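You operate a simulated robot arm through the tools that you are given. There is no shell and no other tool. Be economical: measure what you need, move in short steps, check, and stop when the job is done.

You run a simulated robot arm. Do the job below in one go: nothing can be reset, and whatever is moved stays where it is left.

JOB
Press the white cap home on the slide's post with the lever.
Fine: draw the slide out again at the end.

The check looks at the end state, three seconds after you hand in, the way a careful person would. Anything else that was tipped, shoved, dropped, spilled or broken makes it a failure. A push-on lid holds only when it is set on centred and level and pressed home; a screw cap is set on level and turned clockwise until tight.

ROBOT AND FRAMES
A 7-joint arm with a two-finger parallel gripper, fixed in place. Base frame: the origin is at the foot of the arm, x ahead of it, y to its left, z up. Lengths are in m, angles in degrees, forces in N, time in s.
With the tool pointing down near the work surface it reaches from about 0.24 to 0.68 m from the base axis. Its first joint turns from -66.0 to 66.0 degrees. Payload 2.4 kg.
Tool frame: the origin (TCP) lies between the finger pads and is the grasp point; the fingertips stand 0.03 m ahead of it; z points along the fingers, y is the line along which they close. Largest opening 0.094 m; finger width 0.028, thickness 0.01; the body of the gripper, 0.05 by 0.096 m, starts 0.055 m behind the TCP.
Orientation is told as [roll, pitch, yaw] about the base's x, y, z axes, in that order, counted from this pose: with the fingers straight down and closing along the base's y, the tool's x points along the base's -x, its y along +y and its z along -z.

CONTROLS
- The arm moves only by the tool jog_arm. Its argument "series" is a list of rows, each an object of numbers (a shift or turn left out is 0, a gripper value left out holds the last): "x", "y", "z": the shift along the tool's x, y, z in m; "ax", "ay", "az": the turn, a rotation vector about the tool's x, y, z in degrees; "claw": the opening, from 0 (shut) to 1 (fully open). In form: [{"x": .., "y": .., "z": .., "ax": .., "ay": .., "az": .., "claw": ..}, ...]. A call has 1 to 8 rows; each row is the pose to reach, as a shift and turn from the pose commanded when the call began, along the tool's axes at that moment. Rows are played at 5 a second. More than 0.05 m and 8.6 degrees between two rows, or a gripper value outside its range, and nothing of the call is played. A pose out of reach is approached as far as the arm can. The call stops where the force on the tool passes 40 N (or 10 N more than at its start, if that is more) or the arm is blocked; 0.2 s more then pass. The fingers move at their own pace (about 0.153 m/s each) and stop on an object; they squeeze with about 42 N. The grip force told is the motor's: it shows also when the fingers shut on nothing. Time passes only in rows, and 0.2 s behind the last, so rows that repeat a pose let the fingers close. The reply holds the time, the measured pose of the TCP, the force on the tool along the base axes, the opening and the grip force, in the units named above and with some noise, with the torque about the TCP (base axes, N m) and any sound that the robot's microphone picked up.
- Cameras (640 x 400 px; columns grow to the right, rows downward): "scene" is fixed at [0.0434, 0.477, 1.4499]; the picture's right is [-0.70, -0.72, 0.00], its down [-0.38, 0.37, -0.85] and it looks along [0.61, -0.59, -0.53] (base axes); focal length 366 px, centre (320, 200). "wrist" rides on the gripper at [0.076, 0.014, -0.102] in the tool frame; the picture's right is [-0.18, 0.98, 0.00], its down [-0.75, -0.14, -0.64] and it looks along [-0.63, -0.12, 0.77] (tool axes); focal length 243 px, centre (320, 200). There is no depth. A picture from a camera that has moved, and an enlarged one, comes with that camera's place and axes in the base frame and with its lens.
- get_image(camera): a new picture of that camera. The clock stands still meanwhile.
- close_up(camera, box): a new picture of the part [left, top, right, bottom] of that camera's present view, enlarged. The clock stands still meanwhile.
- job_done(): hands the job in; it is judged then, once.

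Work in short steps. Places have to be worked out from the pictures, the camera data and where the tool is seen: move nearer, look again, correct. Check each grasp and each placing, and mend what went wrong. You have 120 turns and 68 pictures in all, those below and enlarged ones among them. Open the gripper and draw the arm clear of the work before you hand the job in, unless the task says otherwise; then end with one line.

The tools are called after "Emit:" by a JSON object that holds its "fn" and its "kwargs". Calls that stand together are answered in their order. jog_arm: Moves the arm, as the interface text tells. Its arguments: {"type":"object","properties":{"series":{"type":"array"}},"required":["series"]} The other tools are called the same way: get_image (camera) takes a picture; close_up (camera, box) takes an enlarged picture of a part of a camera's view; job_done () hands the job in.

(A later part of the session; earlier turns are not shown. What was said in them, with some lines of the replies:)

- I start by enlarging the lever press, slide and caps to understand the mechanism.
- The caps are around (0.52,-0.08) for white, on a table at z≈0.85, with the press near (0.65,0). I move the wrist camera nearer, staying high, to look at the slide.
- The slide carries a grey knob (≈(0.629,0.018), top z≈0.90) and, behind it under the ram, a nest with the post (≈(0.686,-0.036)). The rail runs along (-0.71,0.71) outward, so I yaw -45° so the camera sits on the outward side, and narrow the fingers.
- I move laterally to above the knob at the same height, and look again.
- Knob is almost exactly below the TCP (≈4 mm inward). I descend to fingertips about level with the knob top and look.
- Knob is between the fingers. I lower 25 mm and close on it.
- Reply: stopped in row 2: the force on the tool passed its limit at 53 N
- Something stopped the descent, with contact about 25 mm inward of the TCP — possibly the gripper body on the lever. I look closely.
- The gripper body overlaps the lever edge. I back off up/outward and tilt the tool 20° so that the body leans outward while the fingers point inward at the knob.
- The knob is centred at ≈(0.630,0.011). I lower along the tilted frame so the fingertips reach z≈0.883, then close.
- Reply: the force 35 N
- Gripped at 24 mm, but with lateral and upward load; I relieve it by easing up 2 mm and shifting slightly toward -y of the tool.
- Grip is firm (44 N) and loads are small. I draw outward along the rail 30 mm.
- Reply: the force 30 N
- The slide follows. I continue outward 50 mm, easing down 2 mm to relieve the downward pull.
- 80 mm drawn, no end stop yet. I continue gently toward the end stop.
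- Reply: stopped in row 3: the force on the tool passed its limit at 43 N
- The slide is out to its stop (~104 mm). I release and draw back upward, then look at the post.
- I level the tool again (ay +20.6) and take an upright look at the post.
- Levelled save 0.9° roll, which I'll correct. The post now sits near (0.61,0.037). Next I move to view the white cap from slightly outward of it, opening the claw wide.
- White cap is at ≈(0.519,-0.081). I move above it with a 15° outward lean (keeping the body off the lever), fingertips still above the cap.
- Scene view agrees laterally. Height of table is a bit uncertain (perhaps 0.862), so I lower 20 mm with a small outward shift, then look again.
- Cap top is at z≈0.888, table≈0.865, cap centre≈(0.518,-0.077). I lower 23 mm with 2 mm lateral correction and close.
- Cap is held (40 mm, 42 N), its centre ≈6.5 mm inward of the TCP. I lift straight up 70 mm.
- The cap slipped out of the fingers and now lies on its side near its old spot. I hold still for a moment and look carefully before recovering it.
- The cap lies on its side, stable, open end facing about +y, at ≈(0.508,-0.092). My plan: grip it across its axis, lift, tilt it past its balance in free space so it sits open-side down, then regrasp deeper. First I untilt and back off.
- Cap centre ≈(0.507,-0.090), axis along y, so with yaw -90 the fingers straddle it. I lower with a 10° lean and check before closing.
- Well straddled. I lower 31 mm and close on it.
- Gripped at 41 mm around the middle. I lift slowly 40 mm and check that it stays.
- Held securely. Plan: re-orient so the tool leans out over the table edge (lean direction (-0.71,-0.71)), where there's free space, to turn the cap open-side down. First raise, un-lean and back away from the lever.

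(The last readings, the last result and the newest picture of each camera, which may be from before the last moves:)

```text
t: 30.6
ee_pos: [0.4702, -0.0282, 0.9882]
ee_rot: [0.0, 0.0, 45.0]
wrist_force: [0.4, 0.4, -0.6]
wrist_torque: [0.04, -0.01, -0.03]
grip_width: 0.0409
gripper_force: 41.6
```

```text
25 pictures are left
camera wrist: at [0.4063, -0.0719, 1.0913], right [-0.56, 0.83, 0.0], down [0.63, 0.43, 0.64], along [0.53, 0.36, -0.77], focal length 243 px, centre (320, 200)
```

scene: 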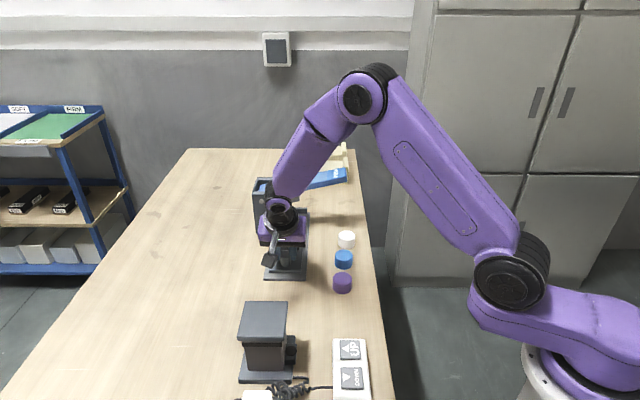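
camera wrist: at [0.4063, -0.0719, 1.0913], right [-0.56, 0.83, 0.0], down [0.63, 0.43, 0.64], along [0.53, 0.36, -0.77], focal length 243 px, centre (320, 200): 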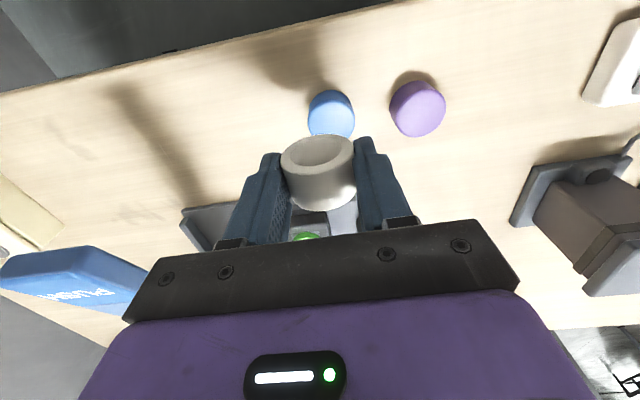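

Now yaw 45 with the cap still held. I move toward the freed white-cap spot but off over the table edge, then start leaning the tool.

Emit:
{"fn": "jog_arm", "kwargs": {"series": [{"x": 0.025, "y": -0.026}, {"x": 0.05, "y": -0.052}, {"x": 0.0725, "y": -0.078}, {"x": 0.0725, "y": -0.078}]}}

Emit:
{"fn": "jog_arm", "kwargs": {"series": [{"ay": -8}, {"ay": -16}, {"ay": -24}, {"ay": -32}, {"ay": -40}, {"ay": -45}, {"ay": -45}]}}

Emit:
{"fn": "jog_arm", "kwargs": {"series": [{"ay": -8}, {"ay": -16}, {"ay": -24}, {"ay": -30}, {"ay": -30}]}}

Emit:
{"fn": "get_image", "kwargs": {"camera": "scene"}}

```text
t: 31.6
ee_pos: [0.4742, -0.1356, 0.989]
ee_rot: [0.0, 0.0, 44.8]
wrist_force: [0.0, 0.3, -0.8]
wrist_torque: [0.02, -0.01, 0.02]
grip_width: 0.041
gripper_force: 41.8
```

```text
t: 33.2
ee_pos: [0.4751, -0.1362, 0.9886]
ee_rot: [0.0, -44.9, 44.8]
wrist_force: [-0.1, 0.5, -0.9]
wrist_torque: [0.01, -0.01, -0.01]
grip_width: 0.0406
gripper_force: 41.8
```

```text
t: 34.4
ee_pos: [0.4731, -0.135, 0.9892]
ee_rot: [-0.2, -75.1, 45.0]
wrist_force: [-0.1, -0.3, -0.7]
wrist_torque: [0.02, -0.01, -0.02]
grip_width: 0.041
gripper_force: 41.8
```

```text
24 pictures are left
```

scene: 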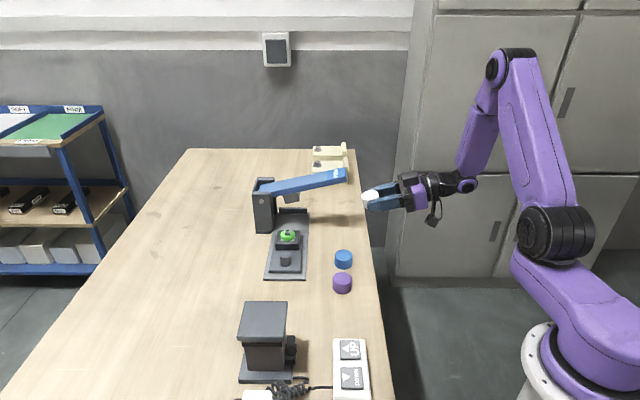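

Tool leans 75° cleanly over the edge. I descend and bring the cap in over its old spot, stopping ~15 mm above the table.

Emit:
{"fn": "jog_arm", "kwargs": {"series": [{"x": 0.03, "z": 0.008}, {"x": 0.06, "z": 0.016}, {"x": 0.0821, "z": 0.022}, {"x": 0.077, "z": 0.041}, {"x": 0.072, "z": 0.06}, {"x": 0.0672, "z": 0.0775}, {"x": 0.0672, "z": 0.0775}]}}

Emit:
{"fn": "close_up", "kwargs": {"camera": "scene", "box": [310, 190, 430, 270]}}

```text
t: 36.0
ee_pos: [0.5146, -0.0944, 0.9029]
ee_rot: [0.0, -75.0, 45.0]
wrist_force: [0.4, -0.4, -0.6]
wrist_torque: [0.02, -0.02, 0.0]
grip_width: 0.0409
gripper_force: 42.3
```

```text
5.00 times, centred on (370, 230) of scene
camera zoom: at [0.0434, 0.477, 1.4499], right [-0.7, -0.72, 0.0], down [-0.38, 0.37, -0.85], along [0.61, -0.59, -0.53], focal length 1828 px, centre (70, 50)
```

zoom: 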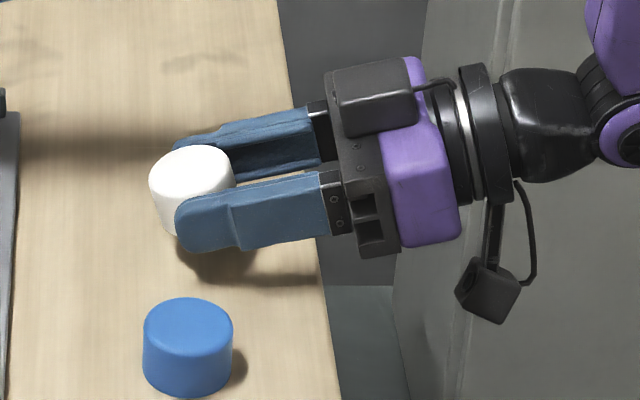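

Posture is good. I rotate another 8° so the cap is nearly level, then lower until nearly touching.

Emit:
{"fn": "jog_arm", "kwargs": {"series": [{"ay": -4}, {"ay": -8}, {"ay": -8}]}}

Emit:
{"fn": "jog_arm", "kwargs": {"series": [{"x": 0.005, "z": 0.0006}, {"x": 0.01, "z": 0.0012}, {"x": 0.014, "z": 0.0017}, {"x": 0.0175, "z": 0.0021}, {"x": 0.0175, "z": 0.0021}]}}

Emit:
{"fn": "close_up", "kwargs": {"camera": "scene", "box": [310, 200, 390, 260]}}

```text
t: 36.8
ee_pos: [0.5157, -0.0945, 0.9037]
ee_rot: [-0.5, -83.0, 45.3]
wrist_force: [0.2, 0.0, 0.5]
wrist_torque: [0.02, 0.04, 0.01]
grip_width: 0.0409
gripper_force: 42.1
```

```text
t: 38.0
ee_pos: [0.5154, -0.0946, 0.8865]
ee_rot: [-0.3, -83.0, 45.1]
wrist_force: [-0.7, -1.5, 0.4]
wrist_torque: [-0.03, 0.0, 0.04]
grip_width: 0.0405
gripper_force: 42.2
```

```text
6.67 times, centred on (350, 230) of scene
camera zoom: at [0.0434, 0.477, 1.4499], right [-0.7, -0.72, 0.0], down [-0.38, 0.37, -0.85], along [0.61, -0.59, -0.53], focal length 2438 px, centre (120, 0)
```

zoom: 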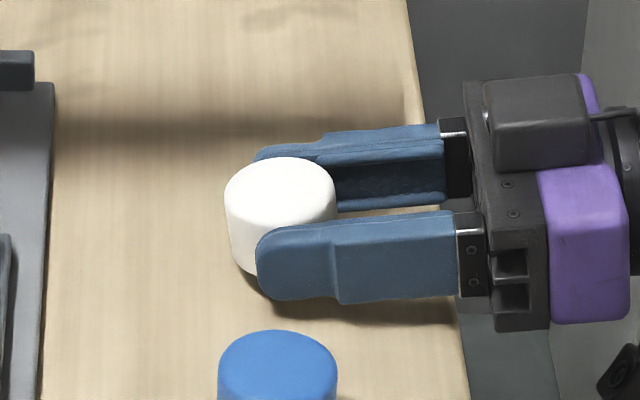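

No contact yet; I creep down a few mm more.

Emit:
{"fn": "jog_arm", "kwargs": {"series": [{"x": 0.0015}, {"x": 0.003}, {"x": 0.0045}, {"x": 0.006}]}}

```text
t: 39.0
ee_pos: [0.5147, -0.0947, 0.8788]
ee_rot: [0.0, -83.0, 44.8]
wrist_force: [0.1, 0.4, -0.5]
wrist_torque: [0.01, 0.02, 0.01]
grip_width: 0.0408
gripper_force: 42.1
```

Emit:
{"fn": "jog_arm", "kwargs": {"series": [{"x": 0.0015}, {"x": 0.003}, {"x": 0.0045}, {"x": 0.006}, {"x": 0.0075}, {"x": 0.009}]}}

```text
t: 40.2
ee_pos: [0.5153, -0.0954, 0.8764]
ee_rot: [-0.9, -84.0, 45.8]
wrist_force: [-1.1, 0.3, 4.8]
wrist_torque: [0.16, -0.01, 0.0]
grip_width: 0.0406
gripper_force: 41.8
stopped in row 5: the force on the tool passed its limit at 43 N (the readings are from after the stop); the commanded pose is now the measured one
```

Touched at TCP z≈0.876 (so the table is ≈0.857, lower than I assumed, which explains the slip). I open and look.

Emit:
{"fn": "jog_arm", "kwargs": {"series": [{"claw": 0.5}, {"claw": 0.6}, {"claw": 0.65}, {"claw": 0.65}]}}

Emit:
{"fn": "close_up", "kwargs": {"camera": "scene", "box": [310, 200, 390, 260]}}

```text
t: 41.2
ee_pos: [0.5144, -0.0969, 0.8771]
ee_rot: [-1.3, -84.0, 46.2]
wrist_force: [1.8, -4.8, 8.4]
wrist_torque: [0.28, -0.03, -0.11]
grip_width: 0.0584
gripper_force: 0.1
```

```text
6.67 times, centred on (350, 230) of scene
camera zoom: at [0.0433, 0.4769, 1.4499], right [-0.7, -0.72, 0.0], down [-0.38, 0.37, -0.85], along [0.61, -0.59, -0.53], focal length 2438 px, centre (120, 0)
```

zoom: 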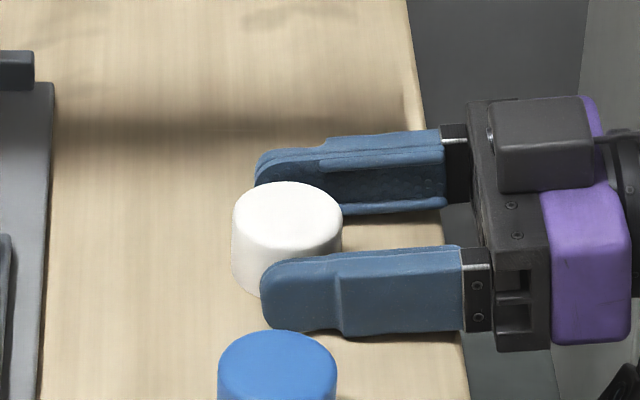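

The cap stands upright again. I lift the tool a few mm off the table and withdraw straight back.

Emit:
{"fn": "jog_arm", "kwargs": {"series": [{"x": -0.003}, {"x": -0.003, "z": -0.02}, {"x": -0.004, "z": -0.05}, {"x": -0.01, "z": -0.09}, {"x": -0.05, "z": -0.11}]}}

Emit:
{"fn": "close_up", "kwargs": {"camera": "scene", "box": [250, 170, 390, 280]}}

```text
t: 42.4
ee_pos: [0.439, -0.1705, 0.9383]
ee_rot: [-0.8, -83.9, 45.7]
wrist_force: [0.1, 0.1, 0.5]
wrist_torque: [0.01, 0.01, 0.03]
grip_width: 0.061
gripper_force: 0.0
```

```text
3.64 times, centred on (320, 225) of scene
camera zoom: at [0.0434, 0.477, 1.4499], right [-0.7, -0.72, 0.0], down [-0.38, 0.37, -0.85], along [0.61, -0.59, -0.53], focal length 1330 px, centre (320, 109)
```

zoom: 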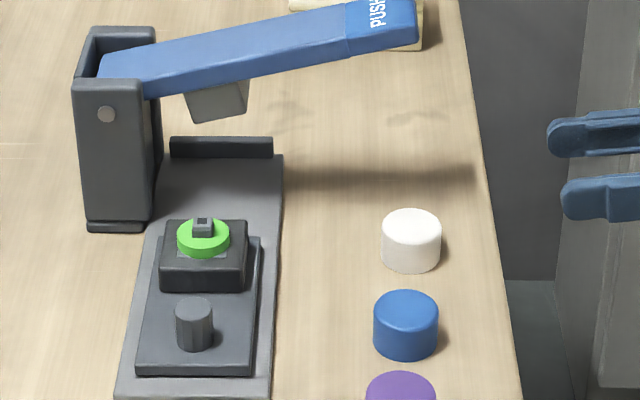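

All items are fine: white cap upright at ≈(0.530,-0.081). Now I un-lean the tool while rising, then turn back to yaw -45 for a deeper regrasp.

Emit:
{"fn": "jog_arm", "kwargs": {"series": [{"x": -0.02, "ay": 8.4}, {"x": -0.04, "ay": 16.8}, {"x": -0.06, "ay": 25.2}, {"x": -0.08, "ay": 33.6}, {"x": -0.08, "ay": 42}]}}

Emit:
{"fn": "jog_arm", "kwargs": {"series": [{"ay": 8.4}, {"ay": 16.8}, {"ay": 25.2}, {"ay": 33.6}, {"ay": 42}, {"ay": 42}]}}

Emit:
{"fn": "jog_arm", "kwargs": {"series": [{"az": 8.2, "claw": 0.8}, {"az": 16.4, "claw": 0.8}, {"az": 24.6, "claw": 0.8}, {"az": 32.8, "claw": 0.8}, {"az": 41, "claw": 0.8}, {"az": 45.3, "claw": 0.8}]}}

Emit:
{"fn": "jog_arm", "kwargs": {"series": [{"az": 8.2}, {"az": 16.4}, {"az": 24.6}, {"az": 32.8}, {"az": 41}, {"az": 45.3}, {"az": 45.3}]}}

```text
t: 43.6
ee_pos: [0.4464, -0.1646, 1.0183]
ee_rot: [-0.1, -41.9, 44.9]
wrist_force: [0.0, 0.1, 0.0]
wrist_torque: [0.02, 0.02, -0.03]
grip_width: 0.0609
gripper_force: 0.0
```

```text
t: 45.0
ee_pos: [0.4475, -0.164, 1.0186]
ee_rot: [-0.2, 0.2, 44.9]
wrist_force: [-0.6, -0.3, -0.3]
wrist_torque: [0.0, 0.0, -0.02]
grip_width: 0.0611
gripper_force: 0.1
```

```text
t: 46.4
ee_pos: [0.447, -0.1631, 1.0177]
ee_rot: [-0.2, 0.0, -0.6]
wrist_force: [-0.1, 0.2, -0.7]
wrist_torque: [0.03, 0.02, -0.01]
grip_width: 0.0754
gripper_force: 0.1
```

```text
t: 48.0
ee_pos: [0.4468, -0.1627, 1.0175]
ee_rot: [-0.1, -0.1, -45.8]
wrist_force: [-0.6, 0.3, -0.3]
wrist_torque: [-0.02, -0.02, 0.0]
grip_width: 0.0755
gripper_force: 0.0
```

Now I approach the white cap again: sideways while outward, lean 15°, then over it at fingertips ≈0.916.

Emit:
{"fn": "jog_arm", "kwargs": {"series": [{"x": 0.02, "y": 0.03, "az": -0.8}, {"x": 0.035, "y": 0.07, "ay": -7.5, "az": -0.8}, {"x": 0.035, "y": 0.116, "z": 0.02, "ay": -15, "az": -0.8}, {"x": 0.02, "y": 0.116, "z": 0.05, "ay": -15, "az": -0.8}, {"x": 0.0037, "y": 0.116, "z": 0.0725, "ay": -15, "az": -0.8}, {"x": 0.0037, "y": 0.116, "z": 0.0725, "ay": -15, "az": -0.8}]}}

Emit:
{"fn": "get_image", "kwargs": {"camera": "wrist"}}

```text
refused: row 3 steps farther than a row can; nothing moved
```

```text
19 pictures are left
camera wrist: at [0.4032, -0.0981, 1.1204], right [0.83, 0.55, 0.0], down [0.42, -0.64, 0.64], along [0.36, -0.54, -0.77], focal length 243 px, centre (320, 200)
```

wrist: 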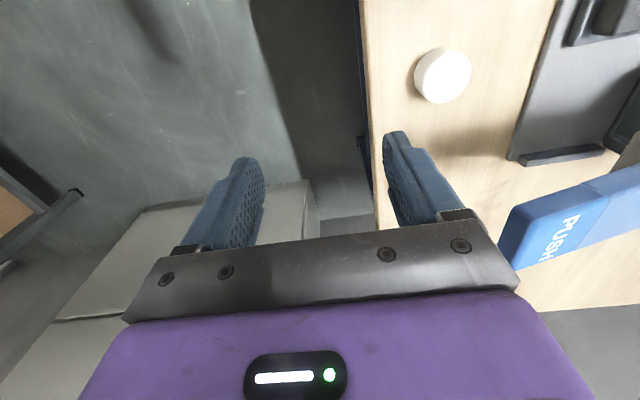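

The view confirms the cap near (0.525..0.530,-0.083). I repeat with smaller steps.

Emit:
{"fn": "jog_arm", "kwargs": {"series": [{"x": 0.02, "y": 0.03, "az": -0.8}, {"x": 0.035, "y": 0.065, "ay": -7.5, "az": -0.8}, {"x": 0.035, "y": 0.095, "z": 0.01, "ay": -15, "az": -0.8}, {"x": 0.025, "y": 0.115, "z": 0.035, "ay": -15, "az": -0.8}, {"x": 0.012, "y": 0.115, "z": 0.06, "ay": -15, "az": -0.8}, {"x": 0.0037, "y": 0.115, "z": 0.0725, "ay": -15, "az": -0.8}, {"x": 0.0037, "y": 0.115, "z": 0.0725, "ay": -15, "az": -0.8}]}}

Emit:
{"fn": "close_up", "kwargs": {"camera": "wrist", "box": [220, 40, 440, 200]}}

```text
t: 49.6
ee_pos: [0.5291, -0.0801, 0.944]
ee_rot: [-0.2, -15.1, -44.9]
wrist_force: [0.2, -0.6, 0.0]
wrist_torque: [-0.02, 0.01, 0.04]
grip_width: 0.075
gripper_force: 0.1
```

```text
2.50 times, centred on (330, 120) of wrist
camera zoom: at [0.4668, 0.0009, 1.0233], right [0.82, 0.57, 0.04], down [0.3, -0.49, 0.82], along [0.49, -0.66, -0.58], focal length 606 px, centre (295, 400)
```

zoom: 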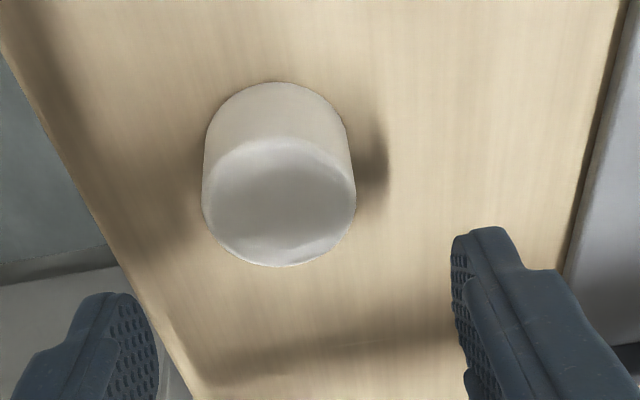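

Cap centre ≈(u 0.431, v 0.315). I descend deeper than before (tips ≈5 mm above the table), creeping at the end.

Emit:
{"fn": "jog_arm", "kwargs": {"series": [{"x": 0.006, "y": -0.001, "z": 0.015}, {"x": 0.012, "y": -0.002, "z": 0.032}, {"x": 0.0155, "y": -0.002, "z": 0.042}, {"x": 0.0165, "y": -0.002, "z": 0.0455}, {"x": 0.017, "y": -0.002, "z": 0.0475}, {"x": 0.017, "y": -0.002, "z": 0.0475}]}}

```text
t: 51.0
ee_pos: [0.522, -0.0793, 0.8943]
ee_rot: [-0.2, -15.0, -44.9]
wrist_force: [0.3, -0.2, 0.0]
wrist_torque: [0.02, 0.01, 0.01]
grip_width: 0.075
gripper_force: 0.0
```

No table contact; 2 mm lower, then close.

Emit:
{"fn": "jog_arm", "kwargs": {"series": [{"x": 0.0, "y": 0.001, "z": 0.002}, {"x": 0.0, "y": 0.001, "z": 0.002, "claw": 0.55}, {"x": 0.0, "y": 0.001, "z": 0.002, "claw": 0.3}, {"x": 0.0, "y": 0.001, "z": 0.002, "claw": 0.3}, {"x": 0.0, "y": 0.001, "z": 0.002, "claw": 0.3}]}}

Emit:
{"fn": "close_up", "kwargs": {"camera": "wrist", "box": [220, 60, 440, 220]}}

```text
t: 52.2
ee_pos: [0.5248, -0.0792, 0.8914]
ee_rot: [-0.2, -15.2, -45.0]
wrist_force: [1.4, 0.0, 4.7]
wrist_torque: [0.11, -0.09, -0.03]
grip_width: 0.0401
gripper_force: 42.4
```

```text
2.50 times, centred on (330, 140) of wrist
camera zoom: at [0.4627, 0.0017, 0.9721], right [0.82, 0.57, 0.05], down [0.3, -0.49, 0.82], along [0.49, -0.66, -0.57], focal length 606 px, centre (295, 350)
```

zoom: 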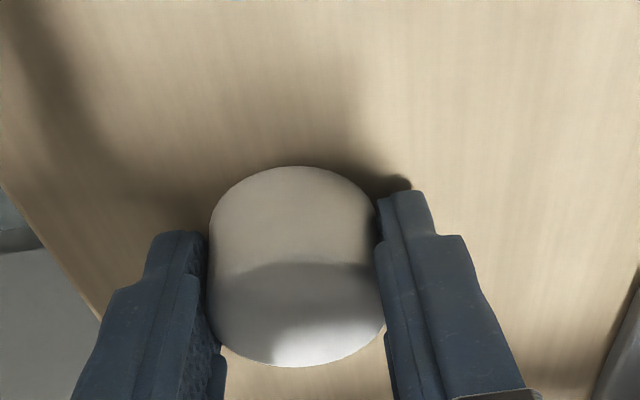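

Grip is deep now, but the cap seems ~5 mm inward of pad centre. I reopen, shift inward 4 mm, and regrip, then lift slowly 10 mm.

Emit:
{"fn": "jog_arm", "kwargs": {"series": [{"claw": 0.6}, {"claw": 0.6}, {"x": -0.0041, "z": 0.0, "claw": 0.6}, {"x": -0.0041, "z": 0.0, "claw": 0.3}, {"x": -0.0041, "z": 0.0, "claw": 0.3}, {"x": -0.0041, "z": 0.0, "claw": 0.3}]}}

Emit:
{"fn": "jog_arm", "kwargs": {"series": [{"x": -0.0005, "z": -0.002}, {"x": -0.001, "z": -0.004}, {"x": -0.0018, "z": -0.007}, {"x": -0.0026, "z": -0.0097}, {"x": -0.0026, "z": -0.0097}]}}

Emit:
{"fn": "close_up", "kwargs": {"camera": "wrist", "box": [220, 60, 440, 220]}}

```text
t: 53.6
ee_pos: [0.5266, -0.0819, 0.8946]
ee_rot: [-0.2, -15.1, -44.9]
wrist_force: [0.3, -1.0, -0.4]
wrist_torque: [0.0, -0.02, -0.02]
grip_width: 0.0404
gripper_force: 42.0
```

```text
t: 54.8
ee_pos: [0.5265, -0.0814, 0.904]
ee_rot: [-0.2, -15.1, -44.9]
wrist_force: [0.6, -0.5, -0.3]
wrist_torque: [0.0, 0.01, 0.02]
grip_width: 0.0402
gripper_force: 41.9
```

```text
2.50 times, centred on (330, 140) of wrist
camera zoom: at [0.4649, -0.0003, 0.9837], right [0.82, 0.57, 0.04], down [0.3, -0.49, 0.82], along [0.49, -0.66, -0.58], focal length 606 px, centre (295, 350)
```

zoom: 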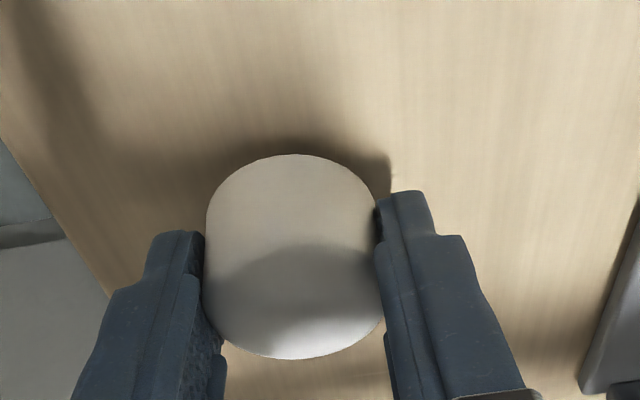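

Held firmly. I lift slowly to clear, move out and across to above the post, then compare cap and post in both cameras.

Emit:
{"fn": "jog_arm", "kwargs": {"series": [{"x": -0.006, "z": -0.022}, {"x": -0.012, "z": -0.045}, {"x": -0.0194, "z": -0.0724}, {"x": 0.0, "y": 0.03, "z": -0.077}, {"x": 0.0125, "y": 0.06, "z": -0.081}, {"x": 0.0125, "y": 0.09, "z": -0.081}, {"x": 0.0125, "y": 0.12, "z": -0.081}, {"x": 0.0125, "y": 0.1428, "z": -0.081}]}}

Emit:
{"fn": "close_up", "kwargs": {"camera": "scene", "box": [260, 190, 330, 260]}}

Emit:
{"fn": "get_image", "kwargs": {"camera": "wrist"}}

```text
t: 56.6
ee_pos: [0.6054, 0.0425, 0.9775]
ee_rot: [-0.2, -15.2, -44.9]
wrist_force: [-0.6, 1.0, -0.3]
wrist_torque: [0.0, -0.02, -0.02]
grip_width: 0.0404
gripper_force: 42.1
```

```text
5.71 times, centred on (295, 225) of scene
camera zoom: at [0.0434, 0.477, 1.4499], right [-0.7, -0.72, 0.0], down [-0.38, 0.37, -0.85], along [0.61, -0.59, -0.53], focal length 2090 px, centre (463, 57)
```

zoom: 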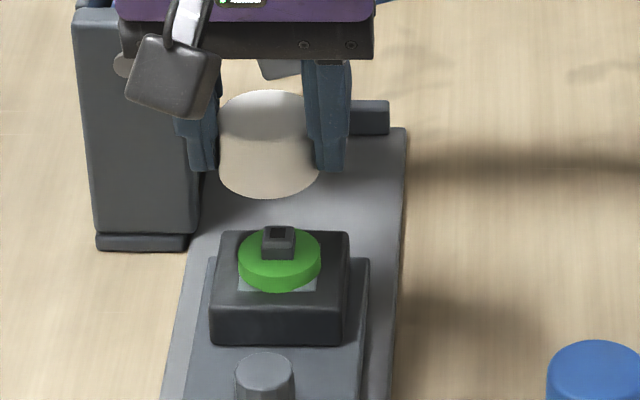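

```text
14 pictures are left
camera wrist: at [0.5447, 0.1235, 1.0575], right [0.82, 0.57, 0.04], down [0.3, -0.49, 0.82], along [0.49, -0.66, -0.58], focal length 243 px, centre (320, 200)
```

wrist: 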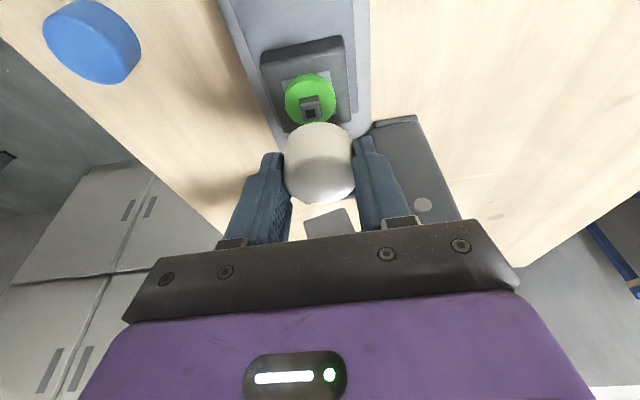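

Differential estimate: post at u≈0.396, v≈0.4555, green top z≈0.902, stub top ≈0.912; cap is ≈5.5 mm too far in and 3 mm toward +v. I correct and lower 22 mm, then look again.

Emit:
{"fn": "jog_arm", "kwargs": {"series": [{"x": 0.005, "y": -0.0015, "z": 0.008}, {"x": 0.011, "y": -0.003, "z": 0.0199}, {"x": 0.011, "y": -0.003, "z": 0.0199}]}}

Emit:
{"fn": "close_up", "kwargs": {"camera": "scene", "box": [265, 200, 325, 245]}}

Emit:
{"fn": "close_up", "kwargs": {"camera": "wrist", "box": [240, 60, 400, 220]}}

```text
t: 57.4
ee_pos: [0.5976, 0.0446, 0.9548]
ee_rot: [-0.2, -15.1, -44.8]
wrist_force: [0.3, -0.2, -0.1]
wrist_torque: [0.01, -0.05, 0.03]
grip_width: 0.0402
gripper_force: 42.2
```

```text
8.89 times, centred on (295, 222) of scene
camera zoom: at [0.0434, 0.477, 1.4499], right [-0.7, -0.72, 0.0], down [-0.38, 0.37, -0.85], along [0.61, -0.59, -0.53], focal length 3251 px, centre (542, 0)
```

zoom: 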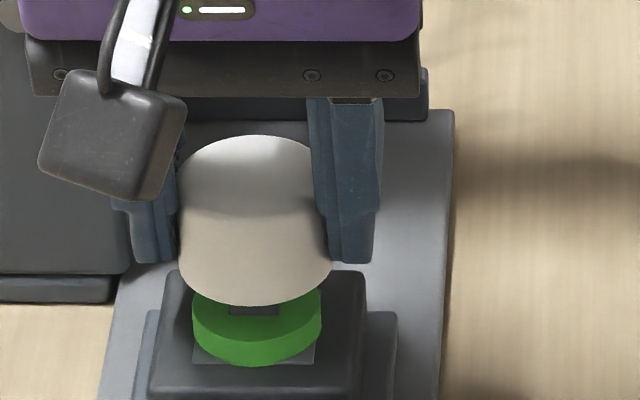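

```text
2.50 times, centred on (320, 140) of wrist
camera zoom: at [0.5366, 0.1261, 1.0351], right [0.82, 0.57, 0.04], down [0.3, -0.49, 0.82], along [0.49, -0.66, -0.58], focal length 606 px, centre (320, 350)
```

zoom: 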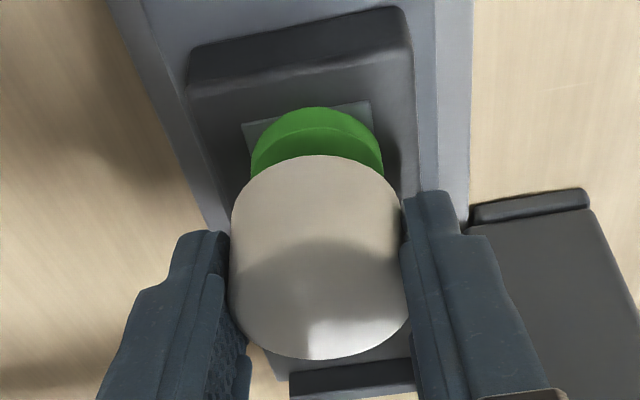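

Cap and post align to within ~1–1.5 mm in both views. I lower straight down in small steps until contact.

Emit:
{"fn": "jog_arm", "kwargs": {"series": [{"x": 0.001, "z": 0.0039}, {"x": 0.0021, "z": 0.0077}, {"x": 0.0028, "z": 0.0106}, {"x": 0.0034, "z": 0.0126}, {"x": 0.0039, "z": 0.0145}, {"x": 0.0041, "z": 0.0155}]}}

```text
t: 58.8
ee_pos: [0.5984, 0.0429, 0.9411]
ee_rot: [-0.1, -15.3, -44.9]
wrist_force: [-6.1, -3.7, 23.6]
wrist_torque: [0.0, 0.3, 0.05]
grip_width: 0.0403
gripper_force: 41.6
```

Contact at 24 N. I look at how it sits.

Emit:
{"fn": "close_up", "kwargs": {"camera": "scene", "box": [265, 200, 325, 245]}}

```text
8.89 times, centred on (295, 222) of scene
camera zoom: at [0.0428, 0.4769, 1.4499], right [-0.7, -0.72, 0.0], down [-0.38, 0.37, -0.85], along [0.61, -0.59, -0.53], focal length 3251 px, centre (542, 0)
```

zoom: 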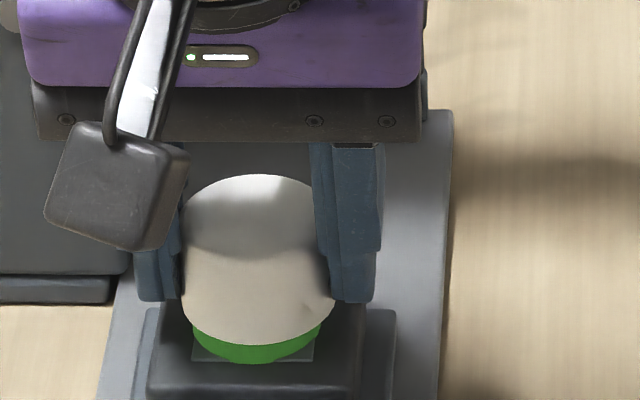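

The cap is down on the green collar with the post inside it. I relieve the load, open the fingers and back off along the fingers.

Emit:
{"fn": "jog_arm", "kwargs": {"series": [{"x": -0.0004, "z": -0.0015}, {"x": -0.0004, "z": -0.0015, "claw": 0.5}, {"x": -0.0004, "z": -0.0015, "claw": 0.6}, {"x": -0.0004, "z": -0.0015, "claw": 0.6}]}}

Emit:
{"fn": "jog_arm", "kwargs": {"series": [{"x": -0.003, "z": -0.0115}, {"x": -0.006, "z": -0.025}, {"x": 0.0, "z": -0.055}, {"x": 0.02, "z": -0.09}]}}

Emit:
{"fn": "close_up", "kwargs": {"camera": "scene", "box": [260, 200, 330, 255]}}

Emit:
{"fn": "close_up", "kwargs": {"camera": "wrist", "box": [250, 60, 400, 210]}}

```text
t: 59.8
ee_pos: [0.5979, 0.0449, 0.9413]
ee_rot: [-0.2, -15.1, -44.8]
wrist_force: [-0.1, -0.1, 0.6]
wrist_torque: [0.01, 0.01, -0.04]
grip_width: 0.0565
gripper_force: 0.1
```

```text
t: 60.8
ee_pos: [0.5665, 0.0755, 1.0251]
ee_rot: [-0.2, -15.1, -44.9]
wrist_force: [0.4, -0.4, 0.2]
wrist_torque: [-0.01, 0.0, 0.02]
grip_width: 0.0565
gripper_force: 0.2
```

```text
7.27 times, centred on (295, 228) of scene
camera zoom: at [0.0435, 0.477, 1.4499], right [-0.7, -0.72, 0.0], down [-0.38, 0.37, -0.85], along [0.61, -0.59, -0.53], focal length 2660 px, centre (502, 0)
```

zoom: 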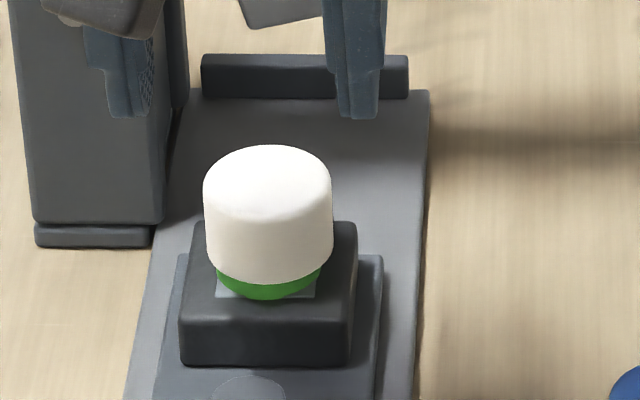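

```text
2.67 times, centred on (325, 135) of wrist
camera zoom: at [0.5054, 0.1566, 1.1038], right [0.82, 0.57, 0.04], down [0.3, -0.49, 0.82], along [0.49, -0.66, -0.58], focal length 647 px, centre (307, 373)
```

zoom: 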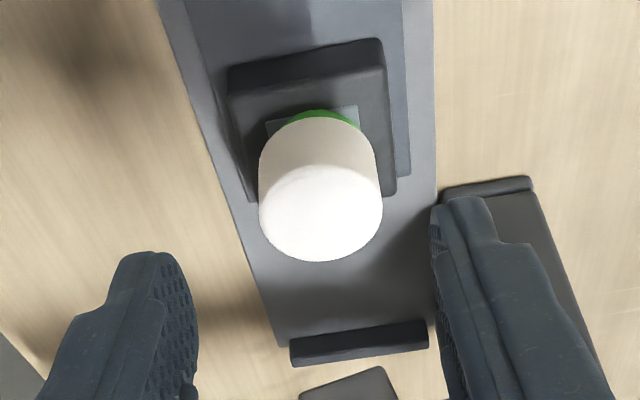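

The cap sits level and centred on the post. Next I regrip the knob from the same leaned pose as before: first to 60 mm short of it.

Emit:
{"fn": "jog_arm", "kwargs": {"series": [{"x": 0.025, "z": 0.0, "ay": -5}, {"x": 0.04, "z": 0.015, "ay": -5}, {"x": 0.0517, "y": 0.0012, "z": 0.0421, "ay": -5}, {"x": 0.0517, "y": 0.0012, "z": 0.0421, "ay": -5}]}}

Emit:
{"fn": "jog_arm", "kwargs": {"series": [{"z": 0.025}, {"z": 0.045}, {"z": 0.058}, {"z": 0.058, "claw": 0.1}, {"z": 0.058, "claw": 0.1}, {"z": 0.058, "claw": 0.1}]}}

Emit:
{"fn": "close_up", "kwargs": {"camera": "wrist", "box": [220, 40, 420, 240]}}

```text
t: 61.8
ee_pos: [0.5407, 0.1032, 0.9681]
ee_rot: [-0.2, -20.1, -44.9]
wrist_force: [0.3, 0.3, 0.2]
wrist_torque: [0.0, 0.01, 0.01]
grip_width: 0.0565
gripper_force: 0.2
```

```text
t: 63.2
ee_pos: [0.5546, 0.0885, 0.9137]
ee_rot: [-0.1, -20.2, -44.9]
wrist_force: [2.7, 1.4, -6.4]
wrist_torque: [0.12, -0.63, -0.29]
grip_width: 0.0237
gripper_force: 44.9
```

```text
2.00 times, centred on (320, 140) of wrist
camera zoom: at [0.4888, 0.1752, 0.9848], right [0.82, 0.57, 0.06], down [0.25, -0.44, 0.86], along [0.52, -0.69, -0.5], focal length 485 px, centre (320, 320)
```

zoom: 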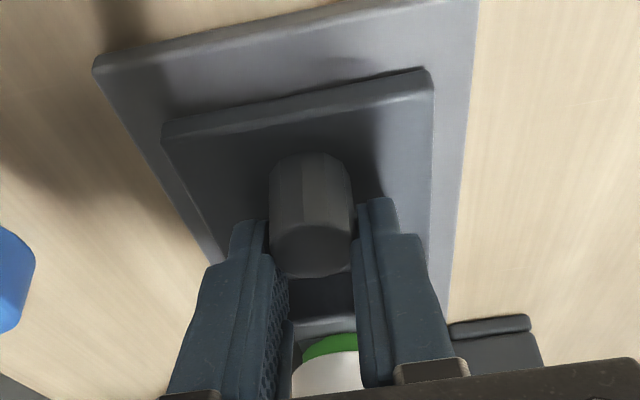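

Knob gripped (23.7 mm). I push the slide in gently, 80 mm first.

Emit:
{"fn": "jog_arm", "kwargs": {"series": [{"x": -0.0047, "z": 0.0017}, {"x": -0.0141, "z": 0.0051}, {"x": -0.0254, "z": 0.0092}, {"x": -0.0367, "z": 0.0133}, {"x": -0.047, "z": 0.0171}, {"x": -0.0583, "z": 0.0212}, {"x": -0.0677, "z": 0.0246}, {"x": -0.0752, "z": 0.0274}]}}

Emit:
{"fn": "close_up", "kwargs": {"camera": "scene", "box": [240, 150, 360, 250]}}

```text
t: 65.0
ee_pos: [0.6127, 0.0316, 0.914]
ee_rot: [-0.1, -20.1, -44.9]
wrist_force: [0.2, 0.6, -6.2]
wrist_torque: [0.29, -0.47, -0.35]
grip_width: 0.0234
gripper_force: 44.6
```

```text
4.00 times, centred on (300, 200) of scene
camera zoom: at [0.0436, 0.477, 1.4498], right [-0.7, -0.72, 0.0], down [-0.38, 0.37, -0.85], along [0.61, -0.59, -0.53], focal length 1463 px, centre (400, 200)
```

zoom: 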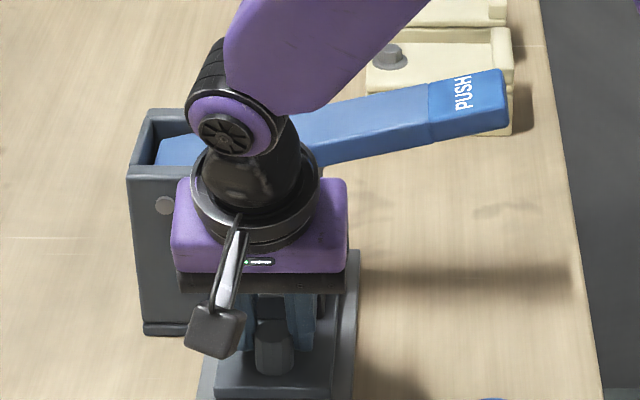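

Going well; I creep to the inner stop.

Emit:
{"fn": "jog_arm", "kwargs": {"series": [{"x": -0.0066, "z": 0.0024}, {"x": -0.0122, "z": 0.0044}, {"x": -0.0169, "z": 0.0062}, {"x": -0.0207, "z": 0.0075}, {"x": -0.0226, "z": 0.0082}, {"x": -0.0244, "z": 0.0089}]}}

```text
t: 66.4
ee_pos: [0.629, 0.016, 0.9144]
ee_rot: [-0.4, -20.0, -44.8]
wrist_force: [-5.2, 7.6, -13.1]
wrist_torque: [-0.07, -0.62, -0.15]
grip_width: 0.0237
gripper_force: 45.4
```

The slide is at its inner stop. I release the knob and withdraw up and out, closing the fingers for pushing the lever.

Emit:
{"fn": "jog_arm", "kwargs": {"series": [{"claw": 0.5}, {"claw": 0.5}, {"z": -0.03, "claw": 0.5}, {"z": -0.07, "claw": 0.5}, {"z": -0.11, "claw": 0.5}, {"z": -0.15, "claw": 0.1}, {"z": -0.16, "claw": 0.0}]}}

Emit:
{"fn": "jog_arm", "kwargs": {"series": [{"ay": 7}, {"ay": 14}, {"ay": 20.1}, {"ay": 20.1}]}}

Emit:
{"fn": "close_up", "kwargs": {"camera": "scene", "box": [240, 150, 360, 250]}}

```text
t: 68.0
ee_pos: [0.5903, 0.0548, 1.0666]
ee_rot: [-0.2, -20.1, -44.8]
wrist_force: [0.4, 0.5, 0.0]
wrist_torque: [-0.01, 0.0, 0.02]
grip_width: 0.0
gripper_force: 33.1
```

```text
t: 69.0
ee_pos: [0.5919, 0.0524, 1.066]
ee_rot: [-0.1, 0.1, -44.9]
wrist_force: [-0.6, -0.2, 0.4]
wrist_torque: [-0.02, 0.0, -0.01]
grip_width: 0.0
gripper_force: 33.1
```

```text
4.00 times, centred on (300, 200) of scene
camera zoom: at [0.0435, 0.477, 1.4499], right [-0.7, -0.72, 0.0], down [-0.38, 0.37, -0.85], along [0.61, -0.59, -0.53], focal length 1463 px, centre (400, 200)
```

zoom: 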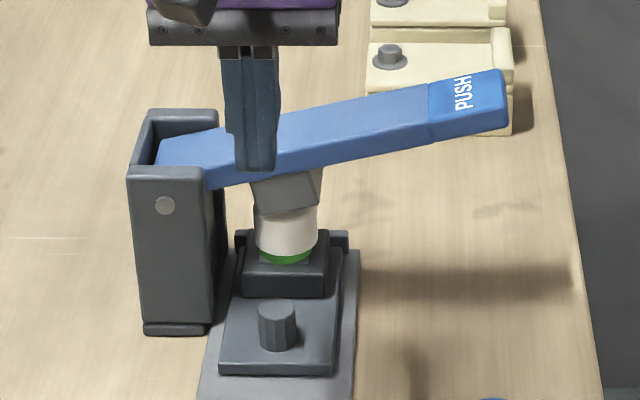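

Cap sits right under the ram. I move the closed fingers above the PUSH handle end.

Emit:
{"fn": "jog_arm", "kwargs": {"series": [{"z": -0.02}, {"x": -0.02, "y": -0.03, "z": -0.025}, {"x": -0.05, "y": -0.06, "z": -0.025}, {"x": -0.08, "y": -0.09, "z": -0.025}, {"x": -0.105, "y": -0.117, "z": -0.025}, {"x": -0.1185, "y": -0.1186, "z": -0.02}, {"x": -0.1185, "y": -0.1186, "z": -0.02}]}}

Emit:
{"fn": "close_up", "kwargs": {"camera": "scene", "box": [260, 130, 400, 230]}}

```text
t: 70.6
ee_pos: [0.5913, -0.1158, 1.087]
ee_rot: [-0.3, -0.1, -44.9]
wrist_force: [-0.3, -0.4, 0.6]
wrist_torque: [-0.04, 0.01, 0.03]
grip_width: 0.0002
gripper_force: 33.2
```

```text
4.00 times, centred on (330, 180) of scene
camera zoom: at [0.0435, 0.477, 1.4499], right [-0.7, -0.72, 0.0], down [-0.38, 0.37, -0.85], along [0.61, -0.59, -0.53], focal length 1463 px, centre (280, 280)
```

zoom: 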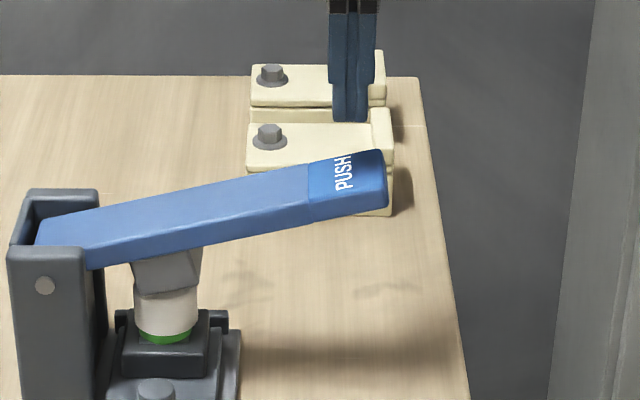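

Fingertips are right over the PUSH label. I press down.

Emit:
{"fn": "jog_arm", "kwargs": {"series": [{"z": 0.012}, {"z": 0.024}, {"z": 0.034}, {"z": 0.042}, {"z": 0.05}, {"z": 0.058}]}}

```text
t: 72.0
ee_pos: [0.5915, -0.1155, 1.0278]
ee_rot: [-0.3, -0.2, -45.1]
wrist_force: [-3.8, -5.2, 8.3]
wrist_torque: [-0.12, 0.24, 0.08]
grip_width: 0.0
gripper_force: 33.1
```

Lever is moving (8 N). I continue down.

Emit:
{"fn": "jog_arm", "kwargs": {"series": [{"z": 0.006}, {"z": 0.012}, {"z": 0.018}, {"z": 0.024}, {"z": 0.03}]}}

```text
t: 73.2
ee_pos: [0.5911, -0.116, 1.0056]
ee_rot: [-0.1, -0.2, -45.0]
wrist_force: [-7.7, 1.8, 14.4]
wrist_torque: [0.12, 0.43, 0.04]
grip_width: 0.0002
gripper_force: 32.7
stopped in row 5: the force on the tool passed its limit at 47 N (the readings are from after the stop); the commanded pose is now the measured one
```

Stopped at 47 N. I press again in fine steps to see whether it yields further.

Emit:
{"fn": "jog_arm", "kwargs": {"series": [{"z": 0.002}, {"z": 0.004}, {"z": 0.006}, {"z": 0.008}, {"z": 0.01}, {"z": 0.012}]}}

```text
t: 73.7
ee_pos: [0.591, -0.1157, 1.0051]
ee_rot: [-0.1, -0.3, -44.9]
wrist_force: [-8.6, 2.1, 13.3]
wrist_torque: [0.15, 0.39, 0.04]
grip_width: 0.0
gripper_force: 33.0
stopped in row 2: the force on the tool passed its limit at 44 N (the readings are from after the stop); the commanded pose is now the measured one
```

Emit:
{"fn": "close_up", "kwargs": {"camera": "scene", "box": [255, 160, 375, 250]}}

```text
4.44 times, centred on (315, 205) of scene
camera zoom: at [0.0429, 0.4771, 1.4498], right [-0.7, -0.72, 0.0], down [-0.38, 0.37, -0.85], along [0.61, -0.59, -0.53], focal length 1625 px, centre (342, 178)
```

zoom: 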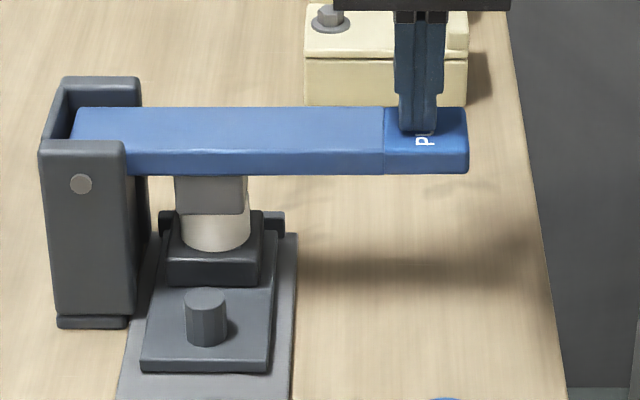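

The lever is level and the green collar is hidden: cap is home. I lift off slowly and see whether the lever springs back.

Emit:
{"fn": "jog_arm", "kwargs": {"series": [{"z": -0.01}, {"z": -0.02}, {"z": -0.03}, {"z": -0.04}, {"z": -0.055}, {"z": -0.08}, {"z": -0.08}]}}

Emit:
{"fn": "close_up", "kwargs": {"camera": "scene", "box": [255, 160, 375, 250]}}

```text
t: 75.3
ee_pos: [0.5907, -0.1167, 1.084]
ee_rot: [-0.1, -0.3, -44.9]
wrist_force: [1.3, 0.8, 0.5]
wrist_torque: [0.02, 0.07, 0.01]
grip_width: 0.0
gripper_force: 32.7
```

```text
4.44 times, centred on (315, 205) of scene
camera zoom: at [0.0434, 0.477, 1.4499], right [-0.7, -0.72, 0.0], down [-0.38, 0.37, -0.85], along [0.61, -0.59, -0.53], focal length 1625 px, centre (342, 178)
```

zoom: 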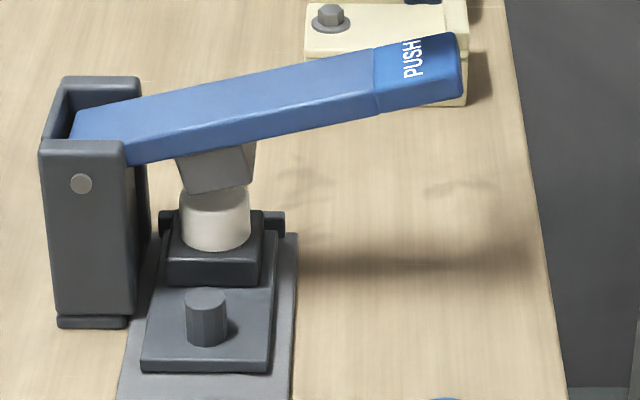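

The lever sprang back and the cap stays home. I return to the leaned approach line of the knob, opening the fingers.

Emit:
{"fn": "jog_arm", "kwargs": {"series": [{"x": 0.03, "y": 0.02}, {"x": 0.06, "y": 0.05}, {"x": 0.09, "y": 0.08}, {"x": 0.115, "y": 0.11}, {"x": 0.1187, "y": 0.1204, "z": 0.01, "claw": 0.3}, {"x": 0.1187, "y": 0.1204, "z": 0.018, "claw": 0.55}, {"x": 0.1187, "y": 0.1204, "z": 0.018, "claw": 0.55}]}}

Emit:
{"fn": "jog_arm", "kwargs": {"series": [{"ay": -7}, {"ay": -14}, {"ay": -20.1}, {"ay": -20.1}]}}

```text
t: 76.9
ee_pos: [0.5916, 0.0542, 1.0643]
ee_rot: [-0.1, -0.3, -44.9]
wrist_force: [-0.8, -0.7, -0.1]
wrist_torque: [0.0, -0.02, -0.02]
grip_width: 0.0516
gripper_force: 0.1
```

```text
t: 77.9
ee_pos: [0.5922, 0.0528, 1.0647]
ee_rot: [0.0, -20.4, -45.0]
wrist_force: [-0.6, -0.7, -0.1]
wrist_torque: [0.01, 0.02, 0.01]
grip_width: 0.0515
gripper_force: 0.1
```

Approaching the knob along the fingers and closing.

Emit:
{"fn": "jog_arm", "kwargs": {"series": [{"x": 0.001, "z": 0.04}, {"x": 0.002, "z": 0.08}, {"x": 0.003, "z": 0.115}, {"x": 0.0037, "z": 0.14}, {"x": 0.0037, "z": 0.1575}, {"x": 0.0037, "z": 0.1575, "claw": 0.1}, {"x": 0.0037, "z": 0.1575, "claw": 0.1}, {"x": 0.0037, "z": 0.1575, "claw": 0.1}]}}

```text
t: 79.7
ee_pos: [0.6282, 0.0155, 0.9151]
ee_rot: [-0.2, -20.3, -45.1]
wrist_force: [-11.2, -5.4, -0.5]
wrist_torque: [-0.19, -0.48, -0.3]
grip_width: 0.0238
gripper_force: 45.2
```

Knob gripped (23.8 mm, 45 N). I draw the slide out.

Emit:
{"fn": "jog_arm", "kwargs": {"series": [{"x": 0.0047, "z": -0.0017}, {"x": 0.0141, "z": -0.0051}, {"x": 0.0254, "z": -0.0092}, {"x": 0.0367, "z": -0.0133}, {"x": 0.047, "z": -0.0171}, {"x": 0.0583, "z": -0.0212}, {"x": 0.0677, "z": -0.0246}, {"x": 0.0752, "z": -0.0274}]}}

Emit:
{"fn": "jog_arm", "kwargs": {"series": [{"x": 0.0066, "z": -0.0024}, {"x": 0.0122, "z": -0.0044}, {"x": 0.0169, "z": -0.0062}, {"x": 0.0207, "z": -0.0075}, {"x": 0.0226, "z": -0.0082}]}}

```text
t: 81.5
ee_pos: [0.5716, 0.0729, 0.9154]
ee_rot: [-0.3, -20.3, -44.9]
wrist_force: [-13.5, -13.3, 2.4]
wrist_torque: [0.4, 0.27, -0.11]
grip_width: 0.0238
gripper_force: 45.1
```

```text
t: 82.7
ee_pos: [0.5537, 0.0902, 0.9142]
ee_rot: [-0.3, -20.3, -44.9]
wrist_force: [-12.7, -11.3, 0.2]
wrist_torque: [0.07, 0.26, 0.08]
grip_width: 0.024
gripper_force: 44.8
```

The slide is back at its outer stop. I release and draw the arm well clear.

Emit:
{"fn": "jog_arm", "kwargs": {"series": [{"claw": 0.5}, {"claw": 0.5}, {"z": -0.03, "claw": 0.5}, {"z": -0.07, "claw": 0.5}, {"z": -0.115, "claw": 0.5}, {"z": -0.16, "claw": 0.6}, {"z": -0.2, "claw": 0.6}]}}

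Emit:
{"fn": "get_image", "kwargs": {"camera": "scene"}}

Emit:
{"fn": "close_up", "kwargs": {"camera": "scene", "box": [255, 180, 335, 270]}}

```text
t: 84.3
ee_pos: [0.5067, 0.1412, 1.1012]
ee_rot: [-0.2, -20.3, -45.1]
wrist_force: [-1.4, -0.3, 0.1]
wrist_torque: [0.0, -0.02, 0.01]
grip_width: 0.0565
gripper_force: 0.0
```

```text
2 pictures are left
```

scene: 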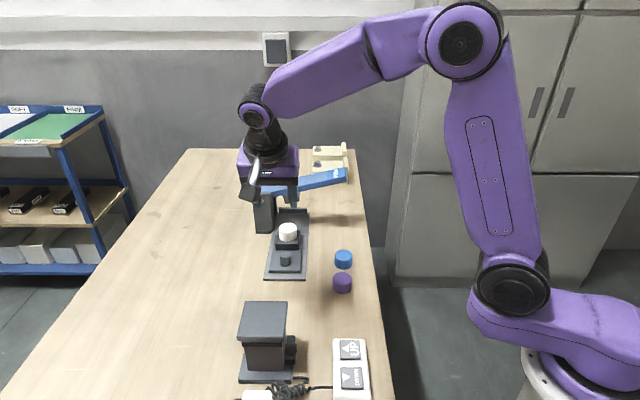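

```text
4.44 times, centred on (295, 225) of scene
camera zoom: at [0.0434, 0.477, 1.4499], right [-0.7, -0.72, 0.0], down [-0.38, 0.37, -0.85], along [0.61, -0.59, -0.53], focal length 1625 px, centre (431, 89)
```

zoom: 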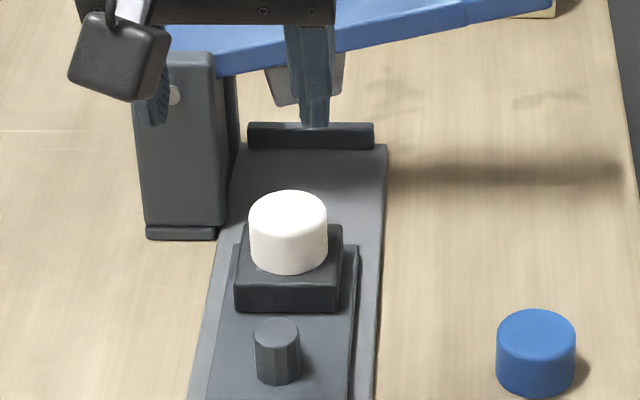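

The cap is home and level on the post, the slide is out, and the other caps look undisturbed. The arm is clear and the gripper is open, so I hand in.

Emit:
{"fn": "job_done", "kwargs": {}}

```text
The job is handed in.
```

The white cap is pressed home on the slide's post, the slide is drawn out to its stop, and the lever has sprung back up. On the way, the cap slipped from the gripper and fell on its side on the table; I stood it back up before placing it.
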